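You operate a simulated robot arm through the tools that you are given. There is no shell and no other tool.

You are at the controls of a simulated robot arm. One attempt, no reset.

## Task
Sieve the pot of dusty blue pellets till no dust shows.
Fine: lid on the bench top beside the mixer; push the drawer under the sieve in first; empty the pot into the pan, put it back, then work the sieve lever. The other pots stay. Set down upright: pot with a dark lid.

Only the result counts: the job must be done as asked and must still hold three seconds after the hand-in. Knocking over, shifting, dropping, spilling or breaking anything else fails it. A push-on lid holds only when it is set on centred and level and pressed home; a screw cap is set on level and turned clockwise until tight.

## Robot
A 7-joint arm with a two-finger parallel gripper, fixed in place. Base frame: the origin is on the floor under the middle of its stand, x ahead of it, y to its left, z up. Lengths are in mm, angles in degrees, forces in N, time in s.
It reaches about 1247 mm from its shoulder. Its first joint turns from -132.0 to 132.0 degrees. Payload 3.91 kg.
The TCP is the grasp point between the finger pads, 30 mm short of the fingertips. In the tool frame z runs along the fingers and y along their closing line. Largest opening 110 mm; finger width 20, thickness 10; the body of the gripper, 48 by 112 mm, starts 55 mm behind the TCP.
Orientation is that of the tool frame in the base frame, as a unit quaternion [w, x, y, z]. With the fingers straight down and closing along the base's y, the tool's x points along the base's -x, its y along +y and its z along -z.

## Interface
- The arm moves only by the tool servo_tool. Its argument "motion" is a list of rows, each a list of 6 numbers: the shift along the tool's x, y, z in mm, then the turn, a rotation vector about the tool's x, y, z in degrees. In form: [[dx, dy, dz, wx, wy, wz], ...]. A call has 1 to 20 rows; each row shifts and turns the commanded pose from where the row before left it, along the tool's axes as they then stand. "grip" is the opening, from 0 (shut) to 1 (fully open), set as the call begins (left out, the last holds). Each row takes 0.2 s and may step no farther than 50 mm and 8.6 degrees from the row before; otherwise, or with a gripper value out of range, the whole call is refused. A pose out of reach is approached as far as the arm can. The call stops where the force on the tool passes 50 N (or 10 N more than at its start, if that is more) or the arm is blocked; 0.2 s more then pass. The fingers move at their own pace (about 108 mm/s each) and stop on an object; they squeeze with about 38 N. The grip force told is the motor's: it shows also when the fingers shut on nothing. Time passes only in rows, and 0.2 s behind the last, so rows that do not move let the fingers close. The reply holds the time, the measured pose of the TCP, the force on the tool along the base axes, the opening and the grip force, in the units named above and with some noise, with the torque about the TCP (base axes, N m) and any sound that the robot's microphone picked up.
- Cameras (640 x 400 px; columns grow to the right, rows downward): "scene" is fixed at [398.1, 501.4, 1539.9]; the picture's right is [0.95, -0.31, 0.00], its down [-0.25, -0.75, -0.61] and it looks along [0.19, 0.58, -0.79] (base axes); focal length 214 px, centre (320, 200). "wrist" rides on the gripper at [72, 17, -103] in the tool frame; the picture's right is [-0.23, 0.97, 0.00], its down [-0.76, -0.18, -0.62] and it looks along [-0.61, -0.14, 0.78] (tool axes); focal length 222 px, centre (320, 200). There is no depth. A picture from a camera that has moved, and an enlarged one, comes with that camera's place and axes in the base frame and with its lens.
- get_image(camera): a new picture of that camera. It takes no simulated time.
- enlarge(camera, box): a new picture of the part [left, top, right, bottom] of that camera's present view, enlarged. It takes no simulated time.
- sign_off(): hands the job in; it is judged then, once.

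Nothing tells you positions but the pictures and the camera data. Unless the task says otherwise, let go and move clear before handing in.

The tools are called after "Call:" as name(argument=value, ...) on one line, values as JSON. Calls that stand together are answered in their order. servo_tool: Moves the arm, as the interface text tells. Its arguments: {"type":"object","properties":{"motion":{"type":"array"},"grip":{"type":"number"}},"required":["motion"]} The other tools are called the same way: get_image (camera) takes a picture; enlarge (camera, box) takes an enlarged picture of a part of a camera's view; sign_off () hands the job in.

At the start:

```text
clock: 0.0
tcp_pos: [176.1, 573.1, 1228.7]
tool_rot: [0.0, 0.0, 1.0, 0.0]
wrist_force: [-0.2, 0.0, 0.5]
wrist_torque: [-0.03, 0.02, 0.01]
grip_width: 110.0
finger_force: 0.0
```

scene: 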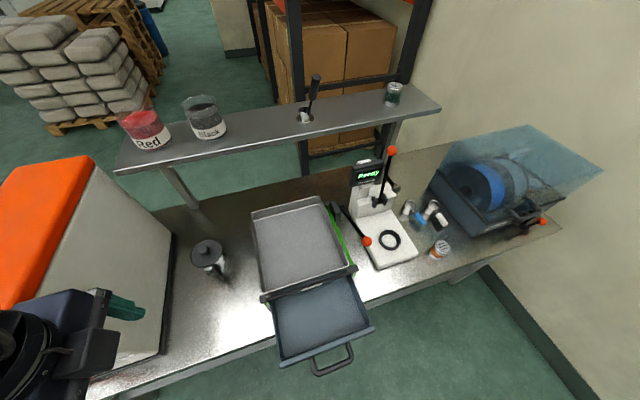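
wrist: 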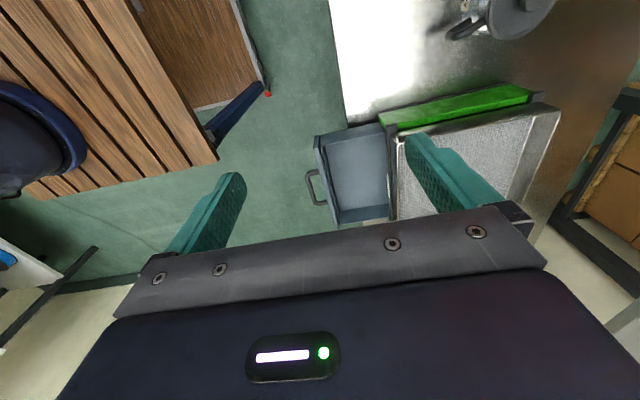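

I see a bench with a sieve (pan with an open drawer), a dark-lidded pot to its left, a lever press machine, a shelf with red/black pots, and a large orange machine. I'll take closer looks before moving.

Call:
enlarge(camera="scene", box=[160, 180, 400, 380])

Call:
enlarge(camera="scene", box=[320, 120, 620, 290])

Call:
enlarge(camera="scene", box=[100, 60, 460, 200])

Call:
enlarge(camera="scene", box=[0, 140, 240, 400])

```text
2.00 times, centred on (280, 280) of scene
camera zoom: at [398.1, 501.4, 1539.9], right [0.95, -0.31, 0.0], down [-0.25, -0.75, -0.61], along [0.19, 0.58, -0.79], focal length 429 px, centre (400, 40)
```

zoom: 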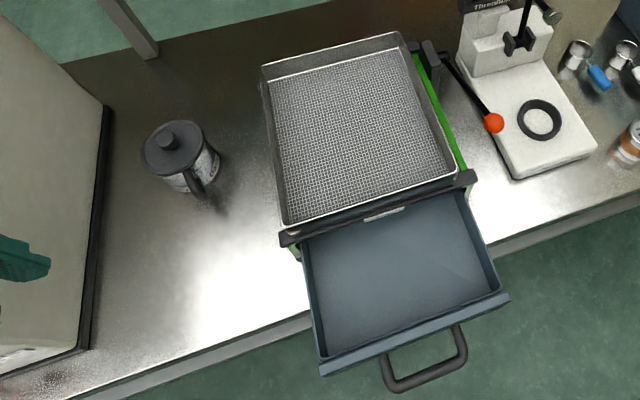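

```text
2.13 times, centred on (470, 205) of scene
camera zoom: at [398.1, 501.4, 1539.9], right [0.95, -0.31, 0.0], down [-0.25, -0.75, -0.61], along [0.19, 0.58, -0.79], focal length 458 px, centre (0, 189)
```

zoom: 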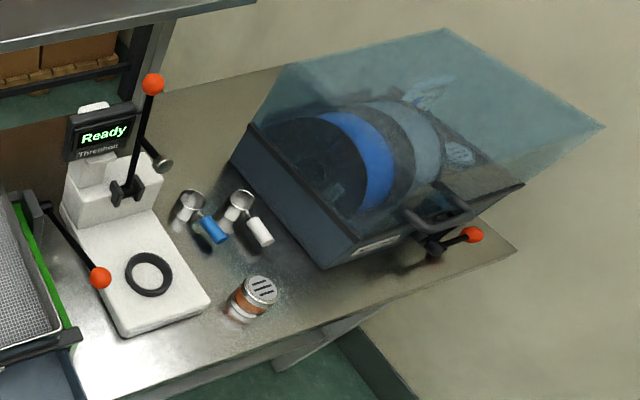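

```text
1.78 times, centred on (280, 130) of scene
camera zoom: at [398.1, 501.4, 1539.9], right [0.95, -0.31, 0.0], down [-0.25, -0.75, -0.61], along [0.19, 0.58, -0.79], focal length 381 px, centre (391, 324)
```

zoom: 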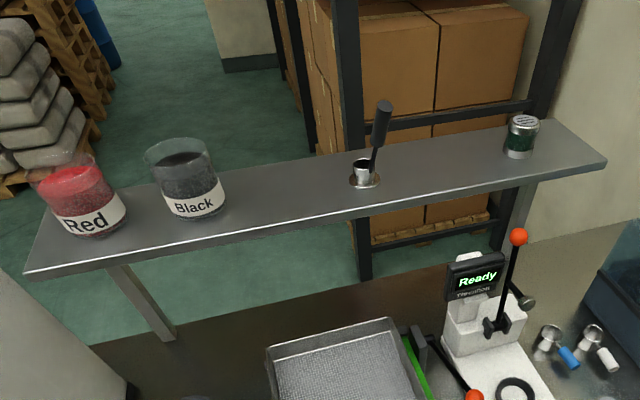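

```text
1.54 times, centred on (120, 270) of scene
camera zoom: at [398.1, 501.4, 1539.9], right [0.95, -0.31, 0.0], down [-0.25, -0.75, -0.61], along [0.19, 0.58, -0.79], focal length 330 px, centre (628, 92)
```

zoom: 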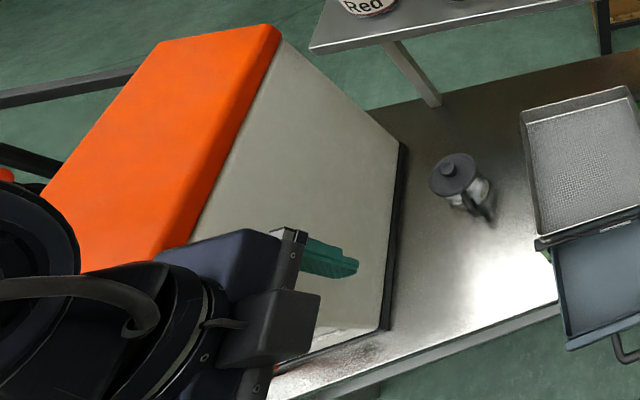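

I need to know which machine is the mixer and how the lid sits; taking more enlargements.

Call:
enlarge(camera="scene", box=[170, 220, 250, 290])

Call:
enlarge(camera="scene", box=[420, 120, 610, 250])

Call:
enlarge(camera="scene", box=[320, 140, 460, 280])

Call:
enlarge(camera="wrist", box=[300, 0, 640, 240])

Call:
enlarge(camera="wrist", box=[0, 0, 300, 300])

```text
5.71 times, centred on (210, 255) of scene
camera zoom: at [398.1, 501.4, 1539.9], right [0.95, -0.31, 0.0], down [-0.25, -0.75, -0.61], along [0.19, 0.58, -0.79], focal length 1226 px, centre (949, -114)
```

zoom: 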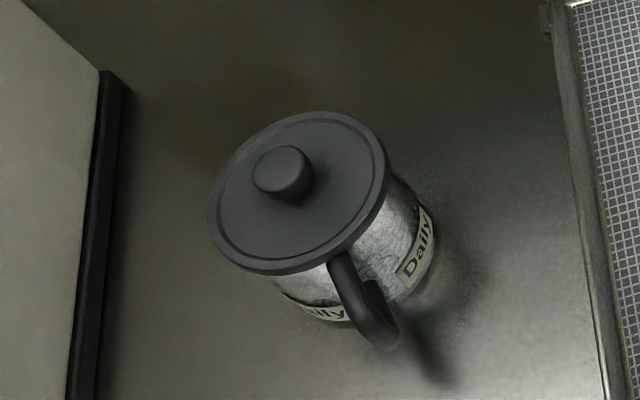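

```text
3.08 times, centred on (515, 185) of scene
camera zoom: at [398.1, 501.4, 1539.9], right [0.95, -0.31, 0.0], down [-0.25, -0.75, -0.61], along [0.19, 0.58, -0.79], focal length 660 px, centre (-280, 246)
```

zoom: 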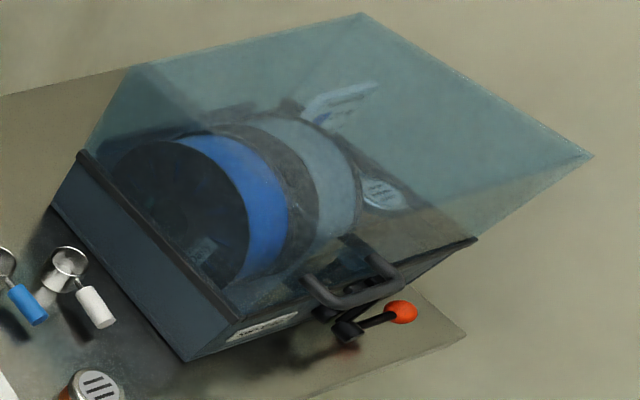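

```text
2.86 times, centred on (390, 210) of scene
camera zoom: at [398.1, 501.4, 1539.9], right [0.95, -0.31, 0.0], down [-0.25, -0.75, -0.61], along [0.19, 0.58, -0.79], focal length 613 px, centre (120, 171)
```

zoom: 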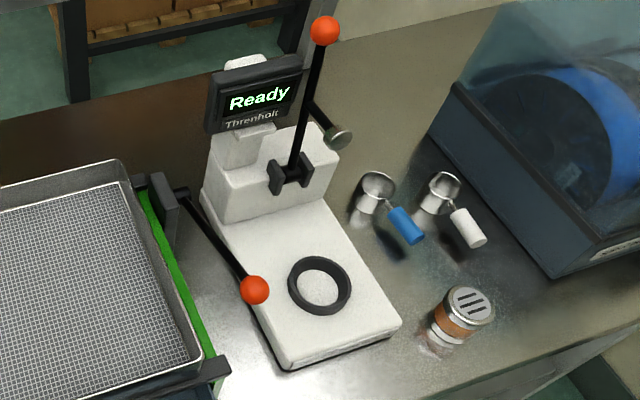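

```text
1.67 times, centred on (470, 120) of wrist
camera zoom: at [104.7, 588.9, 1332.1], right [0.23, 0.97, 0.0], down [0.76, -0.18, 0.62], along [0.61, -0.14, -0.78], focal length 370 px, centre (70, 333)
```

zoom: 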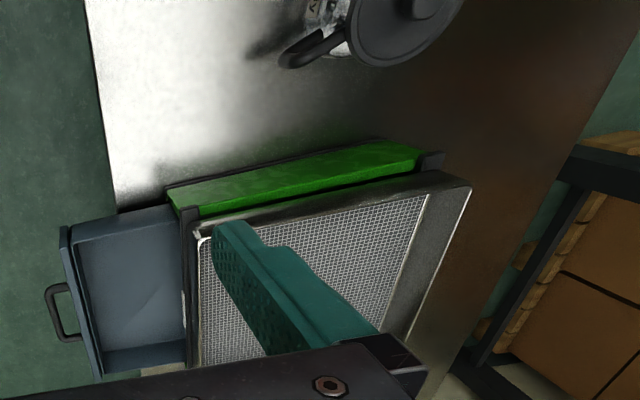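

```text
1.33 times, centred on (150, 150) of wrist
camera zoom: at [104.7, 588.9, 1332.1], right [0.23, 0.97, 0.0], down [0.76, -0.18, 0.62], along [0.61, -0.14, -0.78], focal length 296 px, centre (547, 267)
```

zoom: 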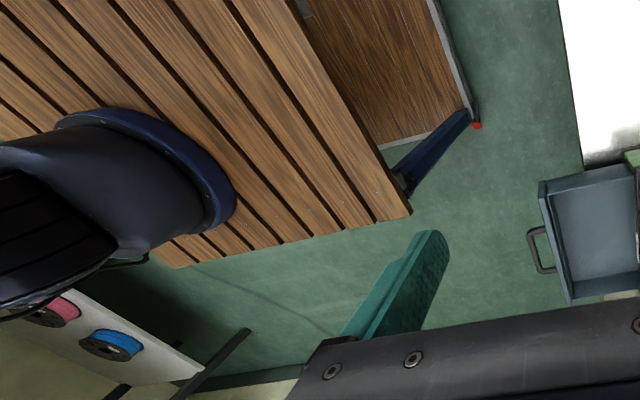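

The drawer sticks out toward −y (front near y≈532), the pot stands at about (150, 870), and two machines flank the bench. I want to read the labels to tell which is the mixer.

Call:
enlarge(camera="scene", box=[480, 205, 528, 235])

Call:
enlarge(camera="scene", box=[510, 150, 560, 185])

Call:
enlarge(camera="scene", box=[290, 280, 350, 300])

Call:
enlarge(camera="scene", box=[80, 280, 180, 400])

Call:
enlarge(camera="scene", box=[320, 195, 380, 255])

```text
13.33 times, centred on (504, 220) of scene
camera zoom: at [398.1, 501.4, 1539.9], right [0.95, -0.31, 0.0], down [-0.25, -0.75, -0.61], along [0.19, 0.58, -0.79], focal length 2860 px, centre (-2133, -67)
```

zoom: 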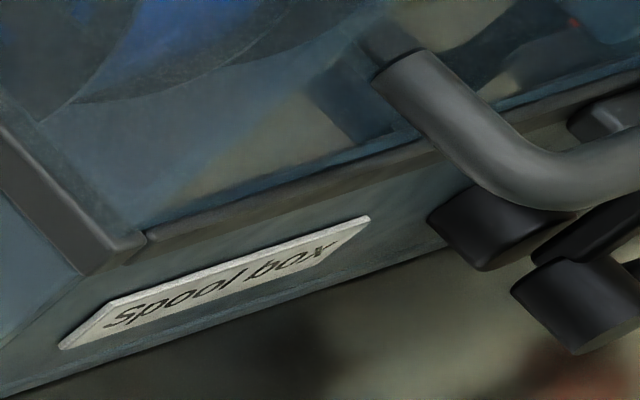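

```text
11.43 times, centred on (535, 168) of scene
camera zoom: at [398.1, 501.4, 1539.9], right [0.95, -0.31, 0.0], down [-0.25, -0.75, -0.61], along [0.19, 0.58, -0.79], focal length 2451 px, centre (-2137, 571)
```

zoom: 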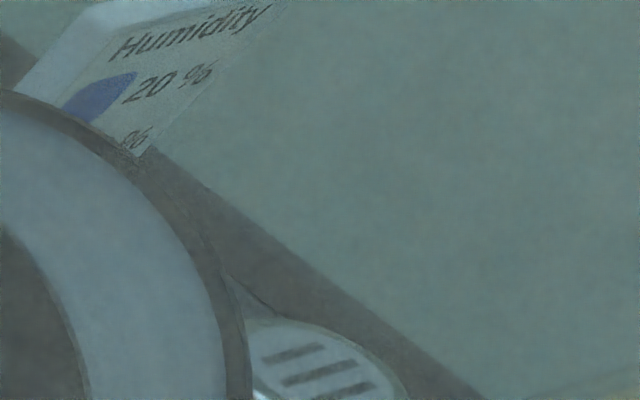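

```text
10.67 times, centred on (320, 290) of scene
camera zoom: at [398.1, 501.4, 1539.9], right [0.95, -0.31, 0.0], down [-0.25, -0.75, -0.61], along [0.19, 0.58, -0.79], focal length 2288 px, centre (320, -760)
```

zoom: 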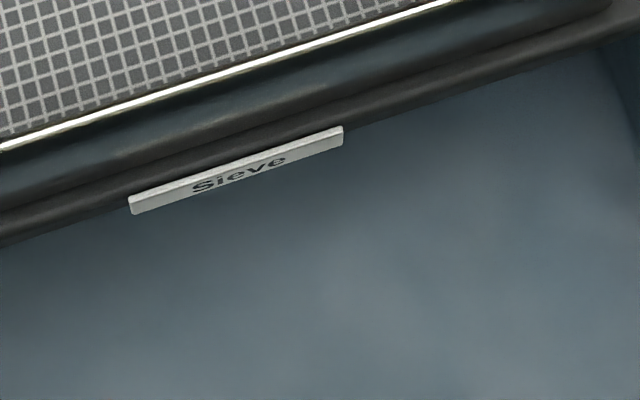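

```text
3.33 times, centred on (130, 340) of scene
camera zoom: at [398.1, 501.4, 1539.9], right [0.95, -0.31, 0.0], down [-0.25, -0.75, -0.61], along [0.19, 0.58, -0.79], focal length 715 px, centre (953, -267)
```

zoom: 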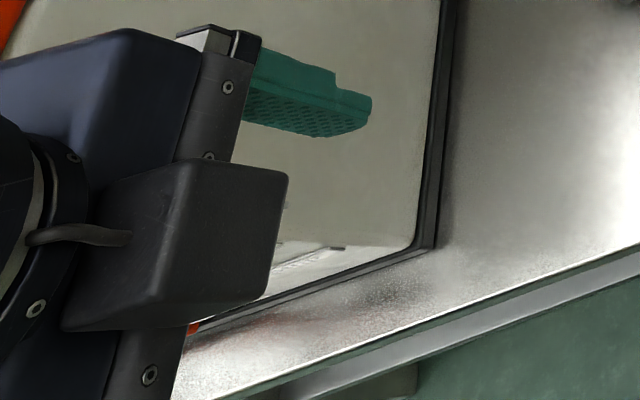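

```text
6.67 times, centred on (350, 225) of scene
camera zoom: at [398.1, 501.4, 1539.9], right [0.95, -0.31, 0.0], down [-0.25, -0.75, -0.61], along [0.19, 0.58, -0.79], focal length 1430 px, centre (120, 33)
```

zoom: 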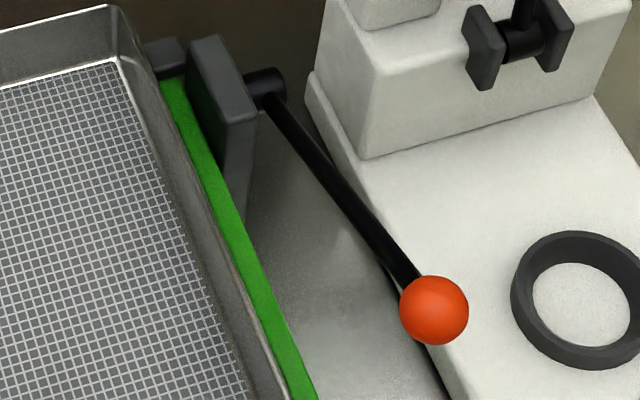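

The right-hand machine is a "Spool box", so the orange machine at left may be the mixer; its front has a panel. I'll back away from the bench and turn the wrist camera to look at its front.

Call:
servo_tool(motion=[[0, -30, 0, 0, 0, 0], [0, -30, 0, 0, 0, 0], [0, -30, 0, 0, 0, 0], [0, 0, 0, 0, 0, -8.5], [0, 0, 0, 0, 0, -8.5], [0, 0, 0, 0, 0, -8.5], [0, 0, 0, 0, 0, -8.5], [0, 0, 0, 0, 0, -8.5], [0, 0, 0, 0, 0, -8.5]])

```text
clock: 2.0
tcp_pos: [174.5, 482.0, 1227.9]
tool_rot: [0.0, -0.431, 0.902, 0.0]
wrist_force: [-0.5, -1.3, 0.1]
wrist_torque: [0.01, 0.01, -0.01]
grip_width: 110.1
finger_force: 0.0
```

Call:
servo_tool(motion=[[0, 0, 0, 0, 0, -8.5], [0, 0, 0, 0, 0, -8.5], [0, 0, 0, 0, 0, -8.5], [0, 0, 0, 0, 0, -8.5], [0, 0, 0, 0, 0, -8.5], [0, 0, 0, 0, 0, -8.5]])

Call:
get_image(camera="wrist")

Call:
get_image(camera="scene")

```text
clock: 3.4
tcp_pos: [175.3, 483.9, 1228.7]
tool_rot: [0.0, 0.778, -0.628, -0.001]
wrist_force: [-0.4, -0.2, -0.5]
wrist_torque: [0.05, 0.04, -0.04]
grip_width: 110.1
finger_force: 0.0
```

```text
taken
camera wrist: at [175.7, 408.0, 1332.4], right [-1.0, 0.02, 0.0], down [0.01, 0.78, 0.62], along [0.01, 0.62, -0.78], focal length 222 px, centre (320, 200)
```

wrist: 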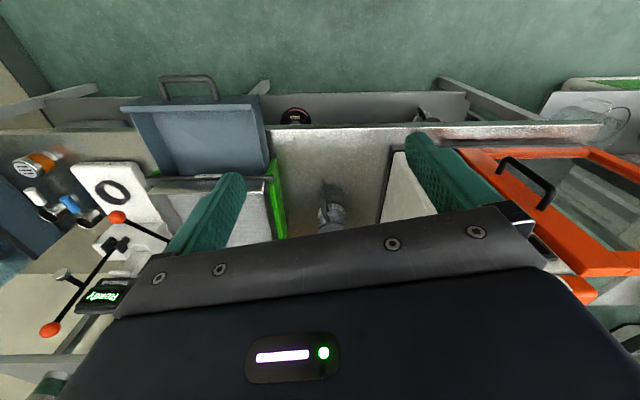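

```text
taken
```

scene: 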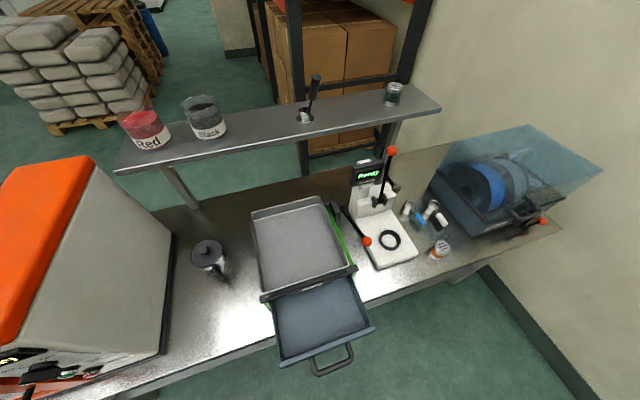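

The orange machine has a glazed front door (looks like a 3D printer), so I look closer for another machine that could be the mixer.

Call:
enlarge(camera="wrist", box=[440, 60, 640, 320])

Call:
enlarge(camera="wrist", box=[0, 60, 240, 400])

Call:
enlarge(camera="wrist", box=[120, 60, 480, 260])

Call:
enlarge(camera="scene", box=[0, 320, 140, 400])

```text
1.54 times, centred on (540, 190) of wrist
camera zoom: at [175.7, 408.0, 1332.4], right [-1.0, 0.02, 0.0], down [0.01, 0.78, 0.62], along [0.01, 0.62, -0.78], focal length 342 px, centre (-18, 215)
```

zoom: 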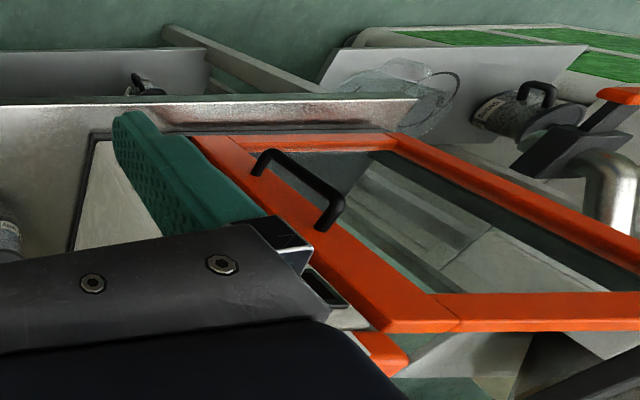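

```text
1.18 times, centred on (120, 230) of wrist
camera zoom: at [175.7, 408.0, 1332.4], right [-1.0, 0.02, 0.0], down [0.01, 0.78, 0.62], along [0.01, 0.62, -0.78], focal length 261 px, centre (555, 165)
```

zoom: 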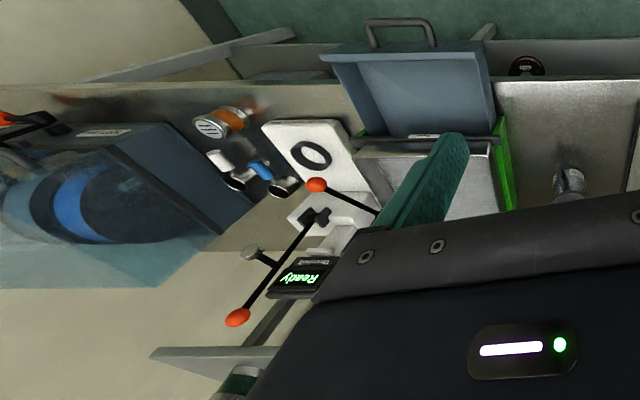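

```text
1.78 times, centred on (300, 160) of wrist
camera zoom: at [175.7, 408.0, 1332.4], right [-1.0, 0.02, 0.0], down [0.01, 0.78, 0.62], along [0.01, 0.62, -0.78], focal length 395 px, centre (356, 271)
```

zoom: 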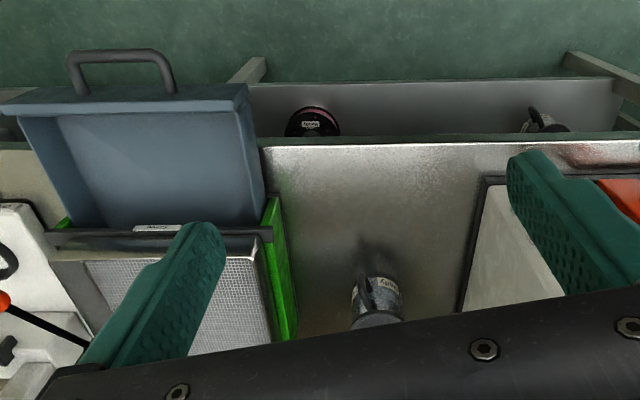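

```text
4.57 times, centred on (70, 360) of scene
camera zoom: at [398.1, 501.4, 1539.9], right [0.95, -0.31, 0.0], down [-0.25, -0.75, -0.61], along [0.19, 0.58, -0.79], focal length 980 px, centre (1463, -531)
```

zoom: 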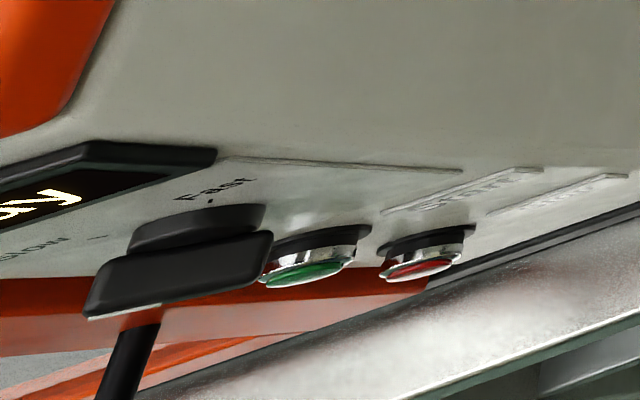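

The orange machine has a Slow/Fast dial and green/red buttons, so it is the mixer. There are more dark-lidded pots under the bench, so I'll read their labels.

Call:
enlarge(camera="wrist", box=[565, 80, 640, 130])

Call:
enlarge(camera="wrist", box=[405, 95, 455, 130])

Call:
enlarge(camera="wrist", box=[310, 170, 360, 240])

Call:
enlarge(camera="wrist", box=[275, 100, 320, 130])

Call:
enlarge(camera="wrist", box=[440, 130, 640, 320])

Call:
enlarge(camera="scene", box=[0, 340, 100, 400])

```text
8.00 times, centred on (602, 105) of wrist
camera zoom: at [175.7, 408.0, 1332.4], right [-1.0, 0.02, 0.0], down [0.01, 0.78, 0.62], along [0.01, 0.62, -0.78], focal length 1777 px, centre (-1940, 960)
```

zoom: 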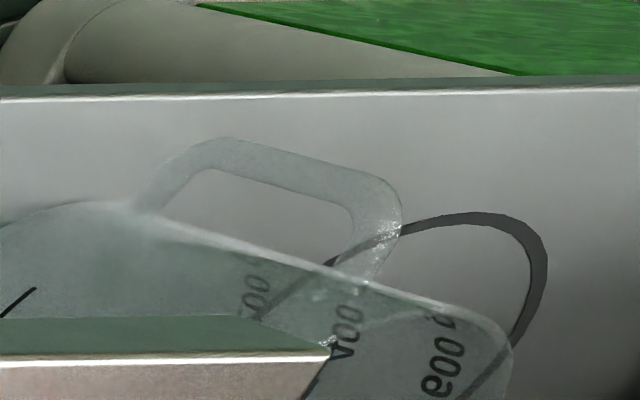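

```text
11.43 times, centred on (430, 112) of wrist
camera zoom: at [175.7, 408.0, 1332.4], right [-1.0, 0.02, 0.0], down [0.01, 0.78, 0.62], along [0.01, 0.62, -0.78], focal length 2538 px, centre (-937, 1200)
```

zoom: 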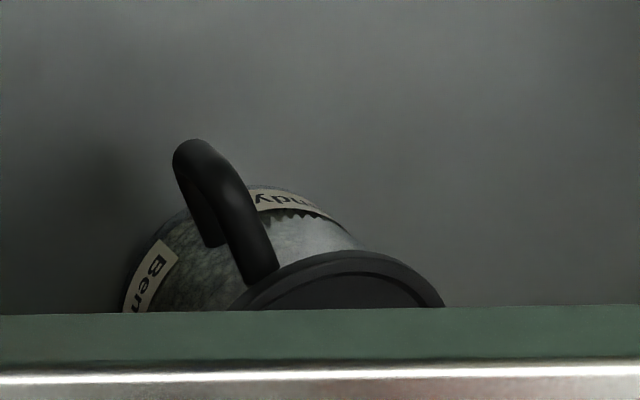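

```text
5.71 times, centred on (335, 205) of wrist
camera zoom: at [175.7, 408.0, 1332.4], right [-1.0, 0.02, 0.0], down [0.01, 0.78, 0.62], along [0.01, 0.62, -0.78], focal length 1269 px, centre (234, 171)
```

zoom: 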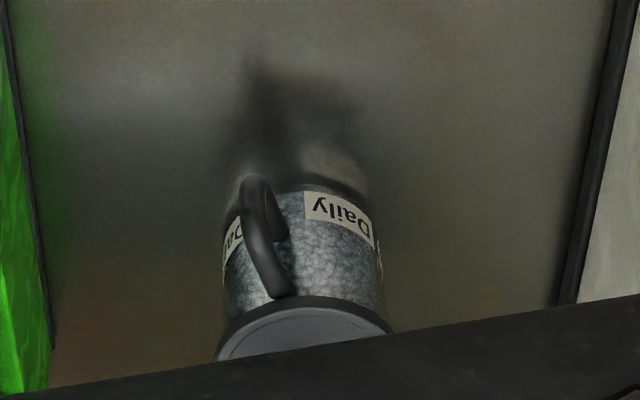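

```text
13.33 times, centred on (298, 115) of wrist
camera zoom: at [175.7, 408.0, 1332.4], right [-1.0, 0.02, 0.0], down [0.01, 0.78, 0.62], along [0.01, 0.62, -0.78], focal length 2962 px, centre (620, 1333)
```

zoom: 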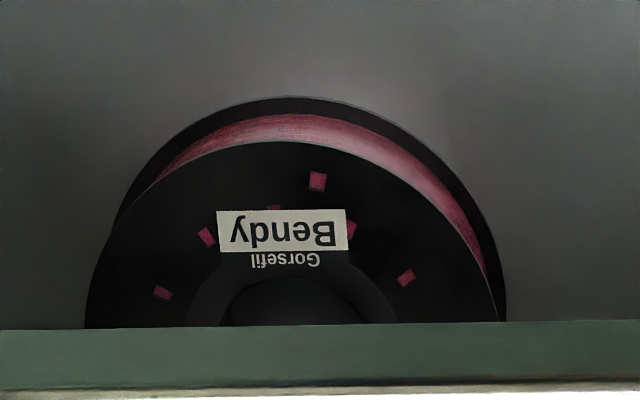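

```text
2.11 times, centred on (540, 225) of wrist
camera zoom: at [175.7, 408.0, 1332.4], right [-1.0, 0.02, 0.0], down [0.01, 0.78, 0.62], along [0.01, 0.62, -0.78], focal length 468 px, centre (-143, 147)
```

zoom: 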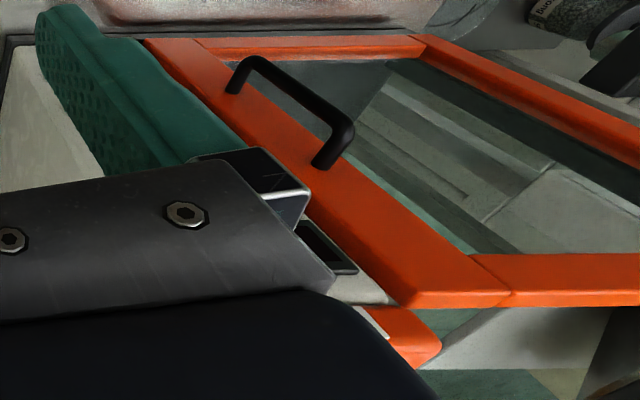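

```text
6.40 times, centred on (50, 370) of scene
camera zoom: at [398.1, 501.4, 1539.9], right [0.95, -0.31, 0.0], down [-0.25, -0.75, -0.61], along [0.19, 0.58, -0.79], focal length 1373 px, centre (2048, -888)
```

zoom: 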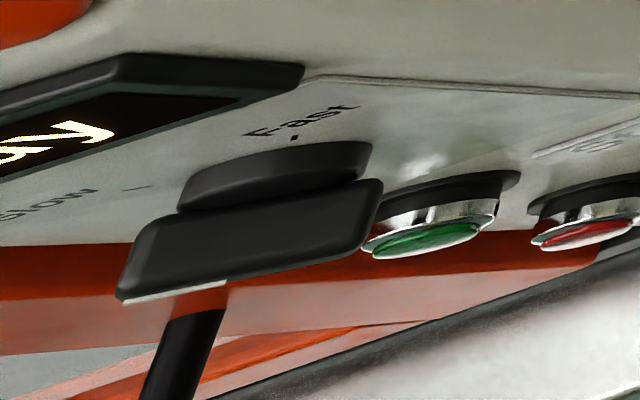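

The bench pot reads "Daily", one below reads "Bendy", and there's another dark-lidded pot further left. I'll shift the camera to the left to see the whole of that side.

Call:
servo_tool(motion=[[0, 45, -10, 0, 0, 0], [0, 45, -10, 0, 0, 0], [0, 45, -10, 0, 0, 0], [0, 45, -10, 0, 0, 0], [0, 45, -10, 0, 0, 0], [0, 45, 0, 0, 0, 0], [0, 45, 0, 0, 0, 0]])

Call:
get_image(camera="wrist")

```text
clock: 5.0
tcp_pos: [-132.9, 415.8, 1276.0]
tool_rot: [0.0, 0.776, -0.63, 0.0]
wrist_force: [0.3, 0.3, 0.0]
wrist_torque: [0.02, 0.0, 0.02]
grip_width: 109.8
finger_force: 0.0
```

```text
taken
camera wrist: at [-132.1, 340.9, 1380.2], right [-1.0, 0.02, 0.0], down [0.02, 0.78, 0.62], along [0.01, 0.62, -0.78], focal length 222 px, centre (320, 200)
```

wrist: 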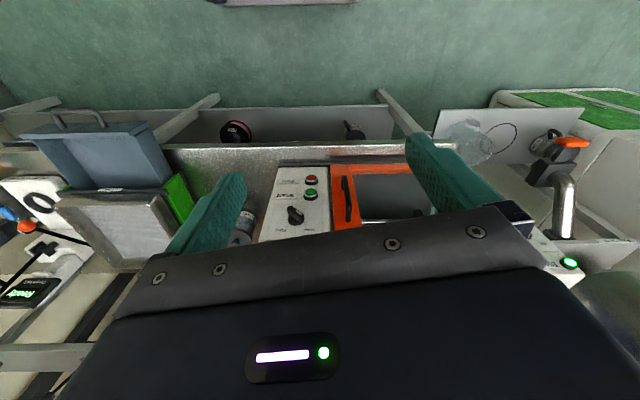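

Call:
enlarge(camera="wrist", box=[240, 140, 450, 250])

Call:
enlarge(camera="wrist", box=[420, 80, 640, 290])

Call:
enlarge(camera="wrist", box=[0, 80, 250, 300])

Call:
enlarge(camera="wrist", box=[500, 110, 600, 190])

```text
3.05 times, centred on (345, 195) of wrist
camera zoom: at [-132.1, 340.9, 1380.2], right [-1.0, 0.02, 0.0], down [0.02, 0.78, 0.62], along [0.01, 0.62, -0.78], focal length 677 px, centre (244, 215)
```

zoom: 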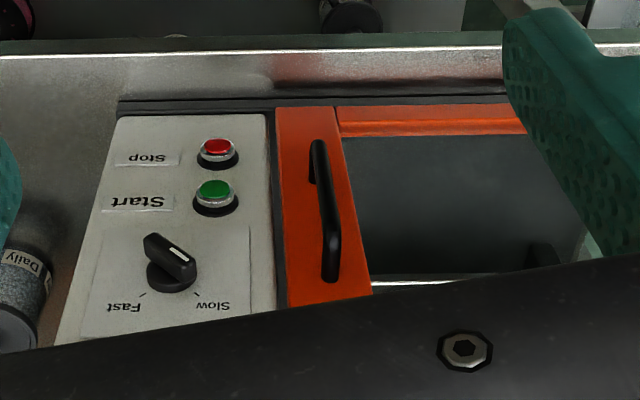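

```text
1.90 times, centred on (530, 185) of wrist
camera zoom: at [-132.1, 340.9, 1380.2], right [-1.0, 0.02, 0.0], down [0.02, 0.78, 0.62], along [0.01, 0.62, -0.78], focal length 423 px, centre (-80, 229)
```

zoom: 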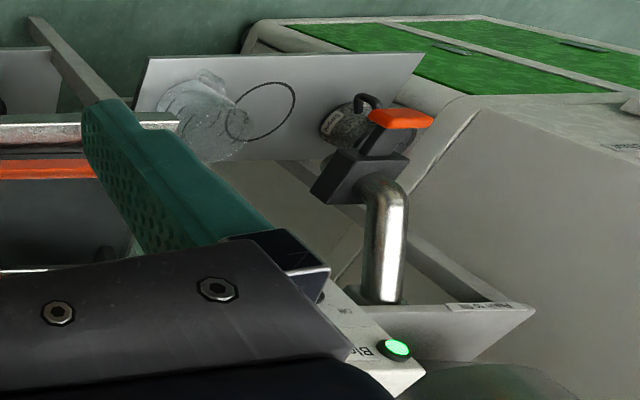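

```text
1.82 times, centred on (125, 190) of wrist
camera zoom: at [-132.1, 340.9, 1380.2], right [-1.0, 0.02, 0.0], down [0.02, 0.78, 0.62], along [0.01, 0.62, -0.78], focal length 404 px, centre (674, 218)
```

zoom: 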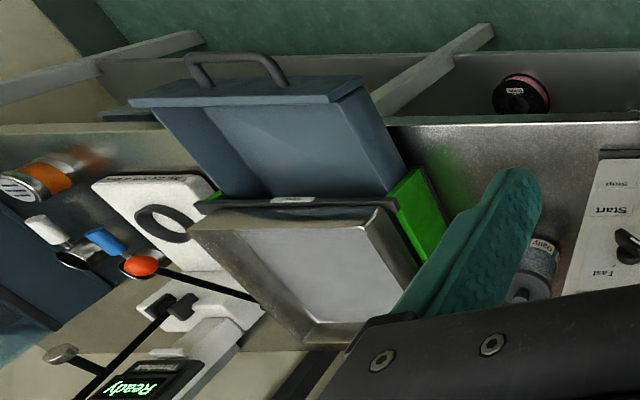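

```text
5.00 times, centred on (550, 150) of wrist
camera zoom: at [-132.1, 340.9, 1380.2], right [-1.0, 0.02, 0.0], down [0.02, 0.78, 0.62], along [0.01, 0.62, -0.78], focal length 1111 px, centre (-830, 450)
```

zoom: 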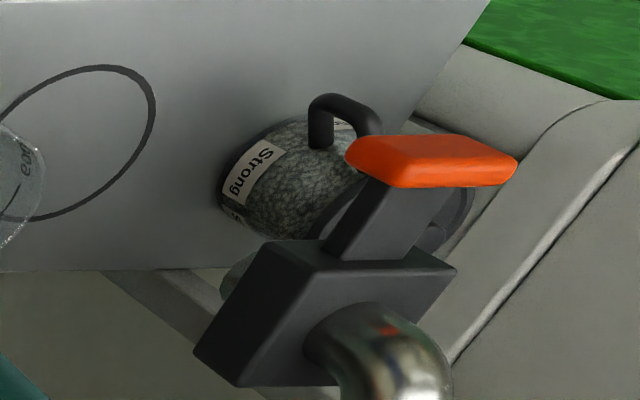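

Pots are labelled Daily, Bendy, Strong; I need to compare their contents' colour and check the left-side machine's label.

Call:
enlarge(camera="wrist", box=[232, 195, 262, 245])

Call:
enlarge(camera="wrist", box=[340, 115, 372, 145])

Call:
enlarge(camera="wrist", box=[520, 230, 640, 290])

Call:
enlarge(camera="scene", box=[195, 235, 235, 285])

Call:
get_image(camera="scene")

```text
8.00 times, centred on (247, 220) of wrist
camera zoom: at [-132.1, 340.9, 1380.2], right [-1.0, 0.02, 0.0], down [0.02, 0.78, 0.62], along [0.01, 0.62, -0.78], focal length 1777 px, centre (904, 40)
```

zoom: 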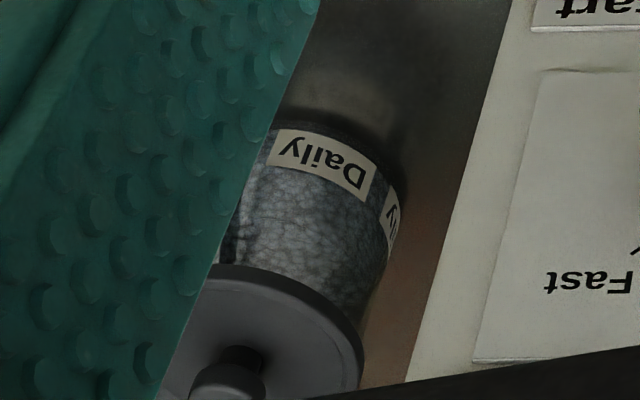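

```text
13.33 times, centred on (356, 130) of wrist
camera zoom: at [-132.1, 340.9, 1380.2], right [-1.0, 0.02, 0.0], down [0.02, 0.78, 0.62], along [0.01, 0.62, -0.78], focal length 2962 px, centre (-160, 1133)
```

zoom: 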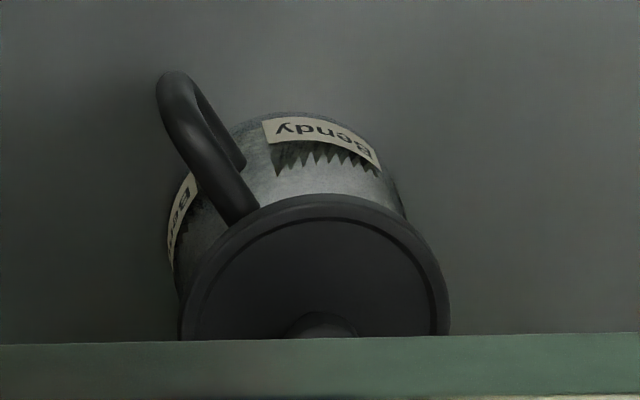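

```text
5.33 times, centred on (580, 260) of wrist
camera zoom: at [-132.1, 340.9, 1380.2], right [-1.0, 0.02, 0.0], down [0.02, 0.78, 0.62], along [0.01, 0.62, -0.78], focal length 1185 px, centre (-1067, -120)
```

zoom: 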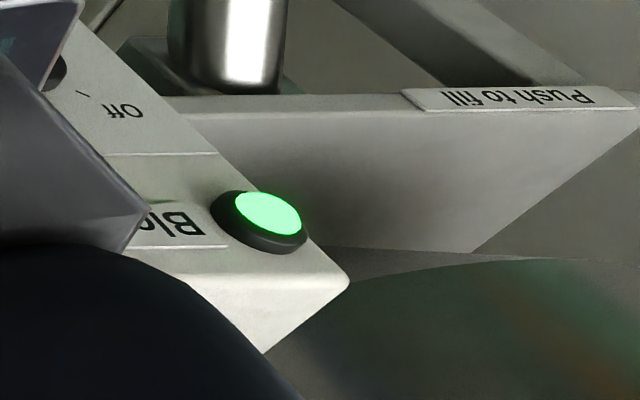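

```text
8.00 times, centred on (215, 260) of scene
camera zoom: at [398.1, 501.4, 1539.9], right [0.95, -0.31, 0.0], down [-0.25, -0.75, -0.61], along [0.19, 0.58, -0.79], focal length 1716 px, centre (1160, -280)
```

zoom: 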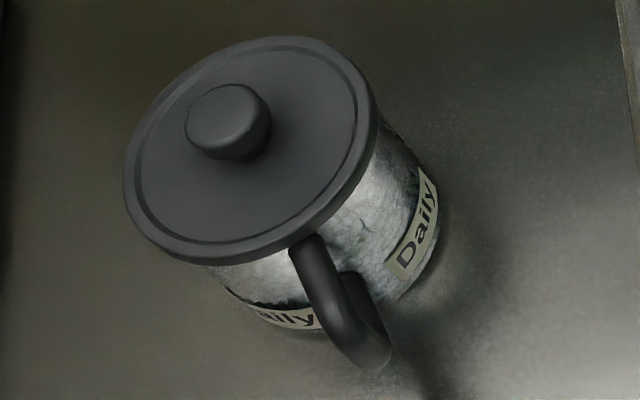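

```text
taken
```

scene: 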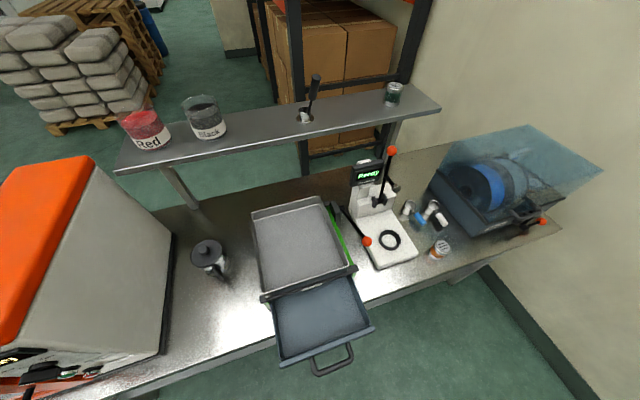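

The pot on the bench is metal with a "Daily" label, next to the orange Start/Stop, Slow/Fast machine, which I take to be the mixer. Next I square up the hand and move in front of the sieve for a good look at the drawer.

Call:
servo_tool(motion=[[0, 0, 0, 0, 0, 6], [0, 0, 0, 0, 0, 5.8], [0, -45, 0, 0, 0, 0], [0, -45, 0, 0, 0, 0], [0, -45, 0, 0, 0, 0], [0, -45, 0, 0, 0, 0], [0, -45, 0, 0, 0, 0], [0, -45, 0, 0, 0, 0], [0, -45, 0, 0, 0, 0], [0, -45, 0, 0, 0, 0], [0, -45, 0, 0, 0, 0], [0, -45, 0, 0, 0, 0], [0, -45, 0, 0, 0, 0], [0, -45, 0, 0, 0, 0]])

Call:
get_image(camera="wrist")

Call:
get_image(camera="scene")

```text
clock: 8.0
tcp_pos: [409.5, 419.8, 1281.4]
tool_rot: [-0.001, 0.708, -0.706, 0.001]
wrist_force: [-1.1, -0.7, 0.5]
wrist_torque: [0.02, -0.06, -0.01]
grip_width: 110.1
finger_force: 0.0
```

```text
taken
camera wrist: at [394.1, 345.8, 1384.8], right [-0.97, 0.22, 0.0], down [0.17, 0.76, 0.62], along [0.14, 0.61, -0.78], focal length 222 px, centre (320, 200)
```

wrist: 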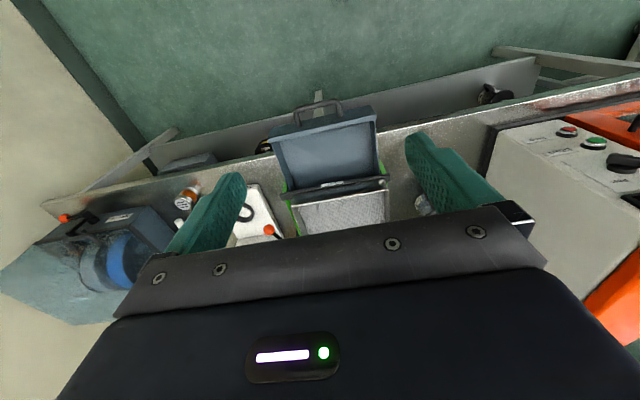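

```text
taken
```

scene: 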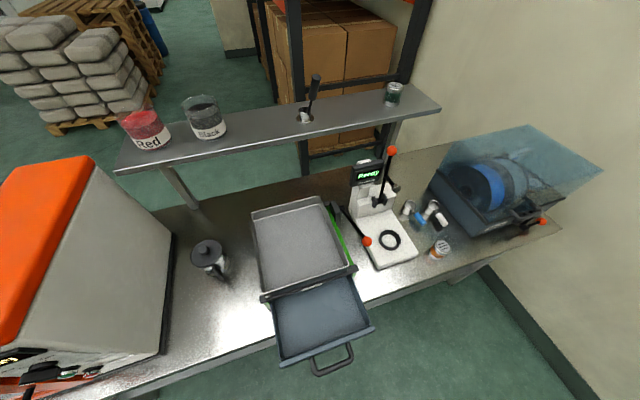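

Call:
enlarge(camera="wrist", box=[240, 80, 440, 240])

Call:
enlarge(camera="scene", box=[240, 190, 400, 390])

```text
2.50 times, centred on (340, 160) of wrist
camera zoom: at [394.1, 345.8, 1384.8], right [-0.97, 0.22, 0.0], down [0.17, 0.76, 0.62], along [0.14, 0.61, -0.78], focal length 555 px, centre (270, 300)
```

zoom: 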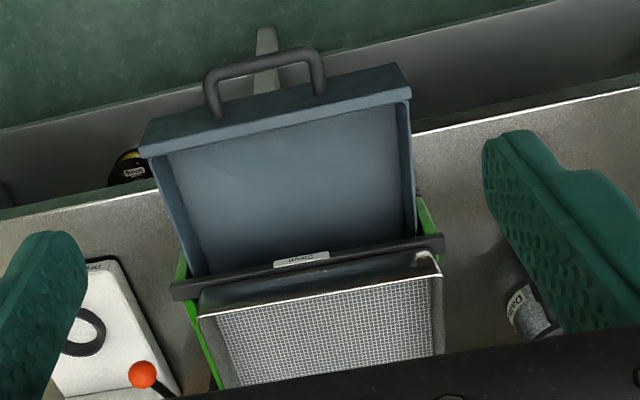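

```text
2.00 times, centred on (320, 290) of scene
camera zoom: at [398.1, 501.4, 1539.9], right [0.95, -0.31, 0.0], down [-0.25, -0.75, -0.61], along [0.19, 0.58, -0.79], focal length 429 px, centre (320, 20)
```

zoom: 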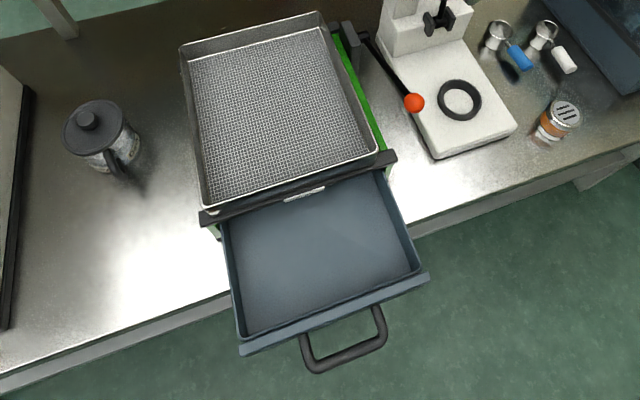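

The drawer's front panel is near y≈530 and the sieve's front bar near y≈690, z≈895. I'll lower the camera for a more accurate reading of the drawer.

Call:
servo_tool(motion=[[5, 0, 45, 0, 0, 0], [5, 0, 45, 0, 0, 0], [5, 0, 45, 0, 0, 0], [5, 0, 45, 0, 0, 0], [5, 0, 45, 0, 0, 0]])

Call:
get_image(camera="wrist")

Call:
get_image(camera="scene")

```text
clock: 9.2
tcp_pos: [409.1, 394.0, 1051.8]
tool_rot: [-0.001, 0.708, -0.706, 0.0]
wrist_force: [-0.9, 0.6, 0.5]
wrist_torque: [0.02, 0.01, 0.0]
grip_width: 110.2
finger_force: 0.1
```

```text
taken
camera wrist: at [394.2, 319.5, 1156.5], right [-0.97, 0.22, 0.0], down [0.17, 0.76, 0.62], along [0.14, 0.61, -0.78], focal length 222 px, centre (320, 200)
```

wrist: 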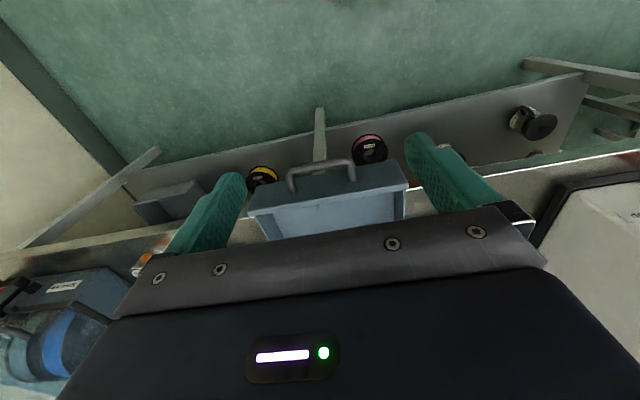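

```text
taken
```

scene: 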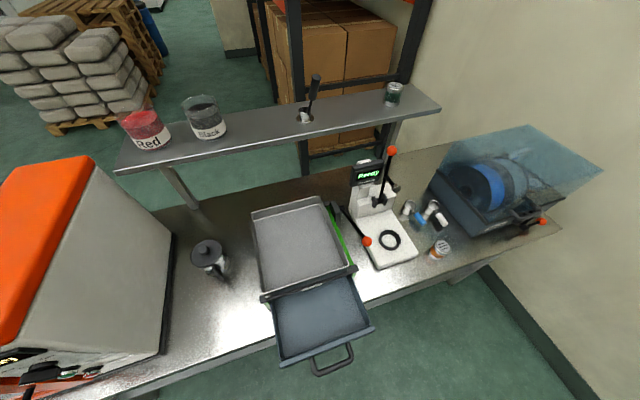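

Call:
enlarge(camera="wrist", box=[220, 130, 440, 250])

Call:
enlarge(camera="scene", box=[260, 260, 390, 390])

```text
2.91 times, centred on (330, 190) of wrist
camera zoom: at [394.2, 319.5, 1156.5], right [-0.97, 0.22, 0.0], down [0.17, 0.76, 0.62], along [0.14, 0.61, -0.78], focal length 646 px, centre (291, 229)
```

zoom: 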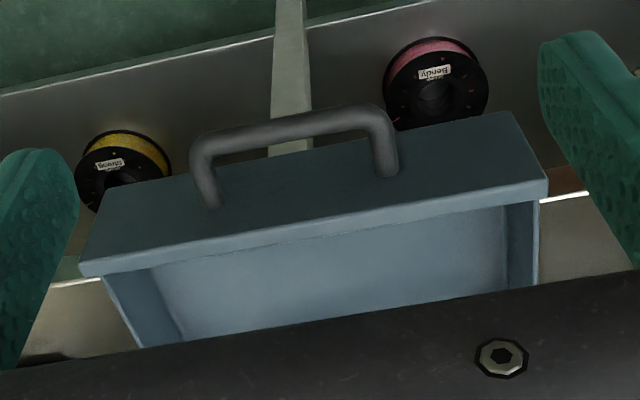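

```text
3.08 times, centred on (325, 325) of scene
camera zoom: at [398.1, 501.4, 1539.9], right [0.95, -0.31, 0.0], down [-0.25, -0.75, -0.61], along [0.19, 0.58, -0.79], focal length 660 px, centre (305, -185)
```

zoom: 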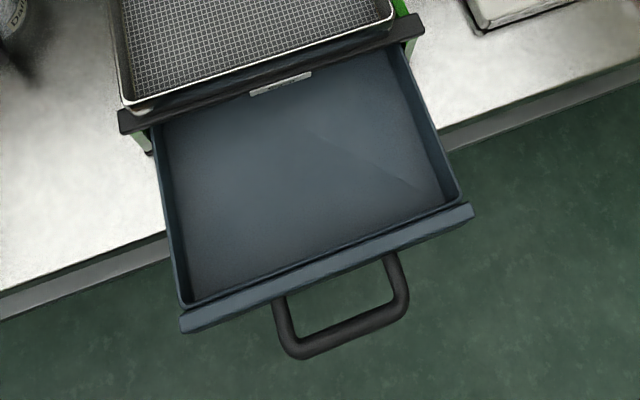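

I now have it well: the drawer panel is at y≈530 (x 307–559, z 820–888), its handle bar at y≈485, z≈851, and the bench top is z≈807 with front edge y≈606. I'll shut the fingers and lower them in front of the handle bar.

Call:
servo_tool(motion=[[-20, -12, 0, 0, 0, 0], [-20, -12, 0, 0, 0, 0], [0, -4, 45, 0, 0, 0], [0, 0, 45, 0, 0, 0], [0, 0, 45, 0, 0, 0], [0, 0, 45, 0, 0, 0], [0, 0, 6, 0, 0, 0]], grip=0)

Call:
get_image(camera="wrist")

Call:
get_image(camera="scene")

```text
clock: 10.8
tcp_pos: [433.9, 431.4, 868.4]
tool_rot: [-0.001, 0.709, -0.706, -0.001]
wrist_force: [0.3, -0.3, 0.2]
wrist_torque: [0.02, -0.01, 0.0]
grip_width: 0.0
finger_force: 37.6
```

```text
taken
camera wrist: at [419.7, 358.8, 971.7], right [-0.97, 0.22, 0.0], down [0.17, 0.76, 0.62], along [0.14, 0.61, -0.78], focal length 222 px, centre (320, 200)
```

wrist: 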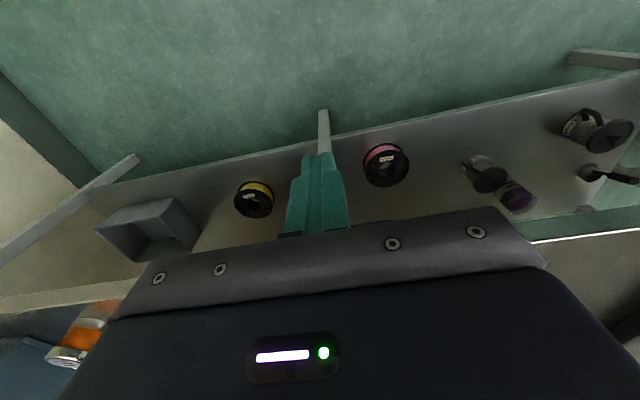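

```text
taken
```

scene: 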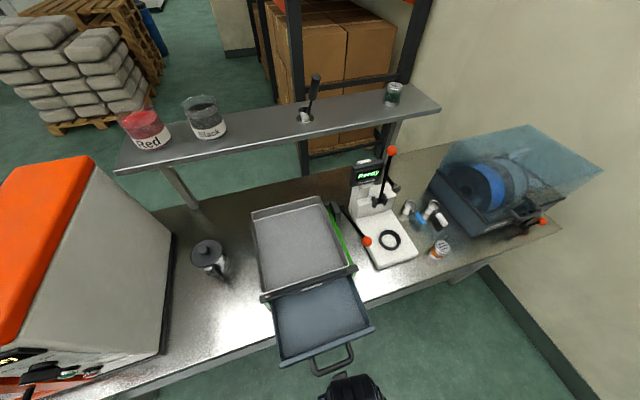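

Fingers are down in front of the handle. A quick look at the lower shelf contents, then I'll push the drawer +y.

Call:
enlarge(camera="wrist", box=[440, 90, 640, 230])

Call:
servo_tool(motion=[[-20, 0, 0, 0, 0, 0], [-15, 0, 0, 0, 0, 0], [-15, 0, 0, 0, 0, 0], [-15, 0, 0, 0, 0, 0], [-15, 0, 0, 0, 0, 0]])

Call:
get_image(camera="scene")

```text
2.86 times, centred on (540, 160) of wrist
camera zoom: at [419.7, 358.8, 971.7], right [-0.97, 0.22, 0.0], down [0.17, 0.76, 0.62], along [0.14, 0.61, -0.78], focal length 635 px, centre (-309, 314)
```

zoom: 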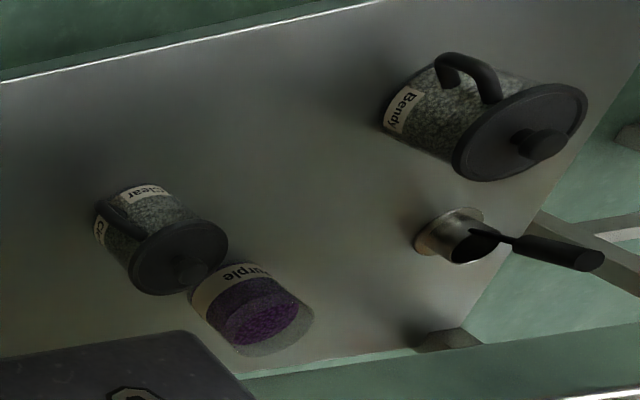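

```text
clock: 12.0
tcp_pos: [434.1, 512.1, 866.3]
tool_rot: [0.001, 0.708, -0.706, 0.0]
wrist_force: [0.0, -0.4, 0.6]
wrist_torque: [0.0, 0.0, -0.03]
grip_width: 0.0
finger_force: 38.1
```

```text
taken
```

scene: 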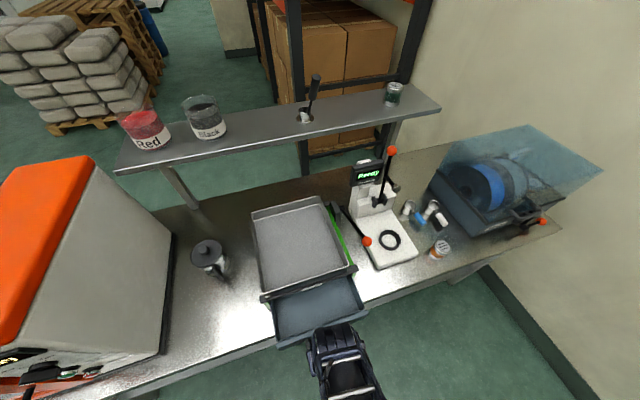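

The drawer is sliding in freely. The pots seem to be clear-walled with pellets visible; I'll keep pushing until the drawer stops.

Call:
servo_tool(motion=[[-15, 0, 0, 0, 0, 0], [-15, 0, 0, 0, 0, 0], [-15, 0, 0, 0, 0, 0], [-15, 0, 0, 0, 0, 0], [-10, 0, 0, 0, 0, 0], [-10, 0, 0, 0, 0, 0]])

Call:
get_image(camera="scene")

```text
clock: 13.4
tcp_pos: [434.7, 593.8, 868.3]
tool_rot: [-0.001, 0.708, -0.706, 0.0]
wrist_force: [0.1, 0.4, -0.7]
wrist_torque: [-0.02, -0.01, 0.02]
grip_width: 0.1
finger_force: 37.9
```

```text
taken
```

scene: 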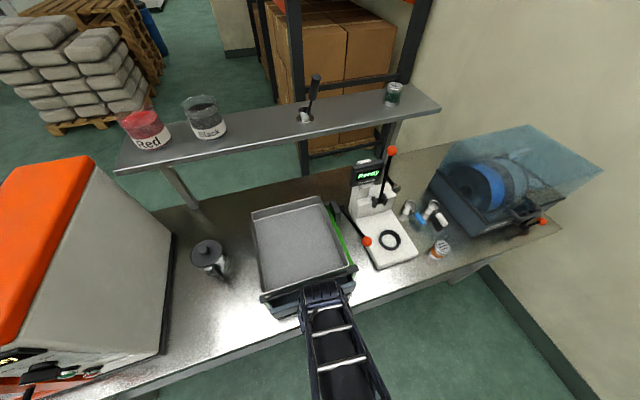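

Call:
servo_tool(motion=[[-8, 0, 0, 0, 0, 0], [-8, 0, 0, 0, 0, 0], [-6, 0, 0, 0, 0, 0], [-6, 0, 0, 0, 0, 0], [-5, 0, 0, 0, 0, 0], [-5, 0, 0, 0, 0, 0]])

Call:
enlarge(camera="scene", box=[240, 190, 400, 390])

Call:
get_image(camera="wrist")

```text
clock: 14.7
tcp_pos: [433.4, 622.9, 866.3]
tool_rot: [0.006, 0.707, -0.707, 0.003]
wrist_force: [-2.2, -17.7, 8.7]
wrist_torque: [-0.15, 0.12, 0.05]
grip_width: 0.0
finger_force: 37.6
stopped in row 6: the force on the tool passed its limit at 63 N (the readings are from after the stop); the commanded pose is now the measured one
```

```text
2.00 times, centred on (320, 290) of scene
camera zoom: at [398.1, 501.4, 1539.9], right [0.95, -0.31, 0.0], down [-0.25, -0.75, -0.61], along [0.19, 0.58, -0.79], focal length 429 px, centre (320, 20)
```

zoom: 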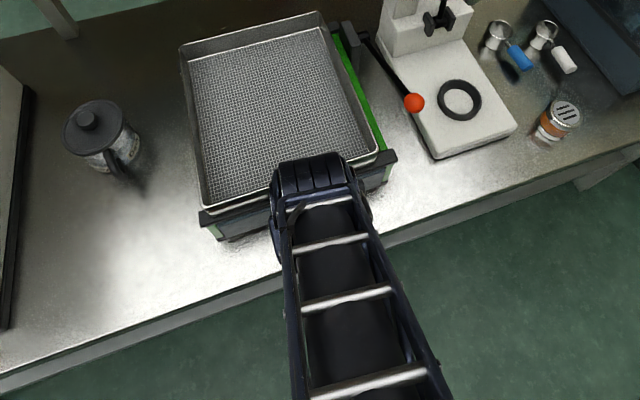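

```text
taken
camera wrist: at [419.5, 550.2, 971.2], right [-0.97, 0.23, 0.0], down [0.18, 0.77, 0.61], along [0.14, 0.6, -0.79], focal length 222 px, centre (320, 200)
```

wrist: 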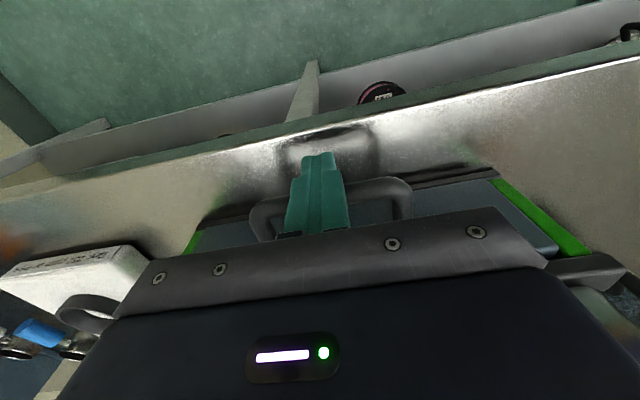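

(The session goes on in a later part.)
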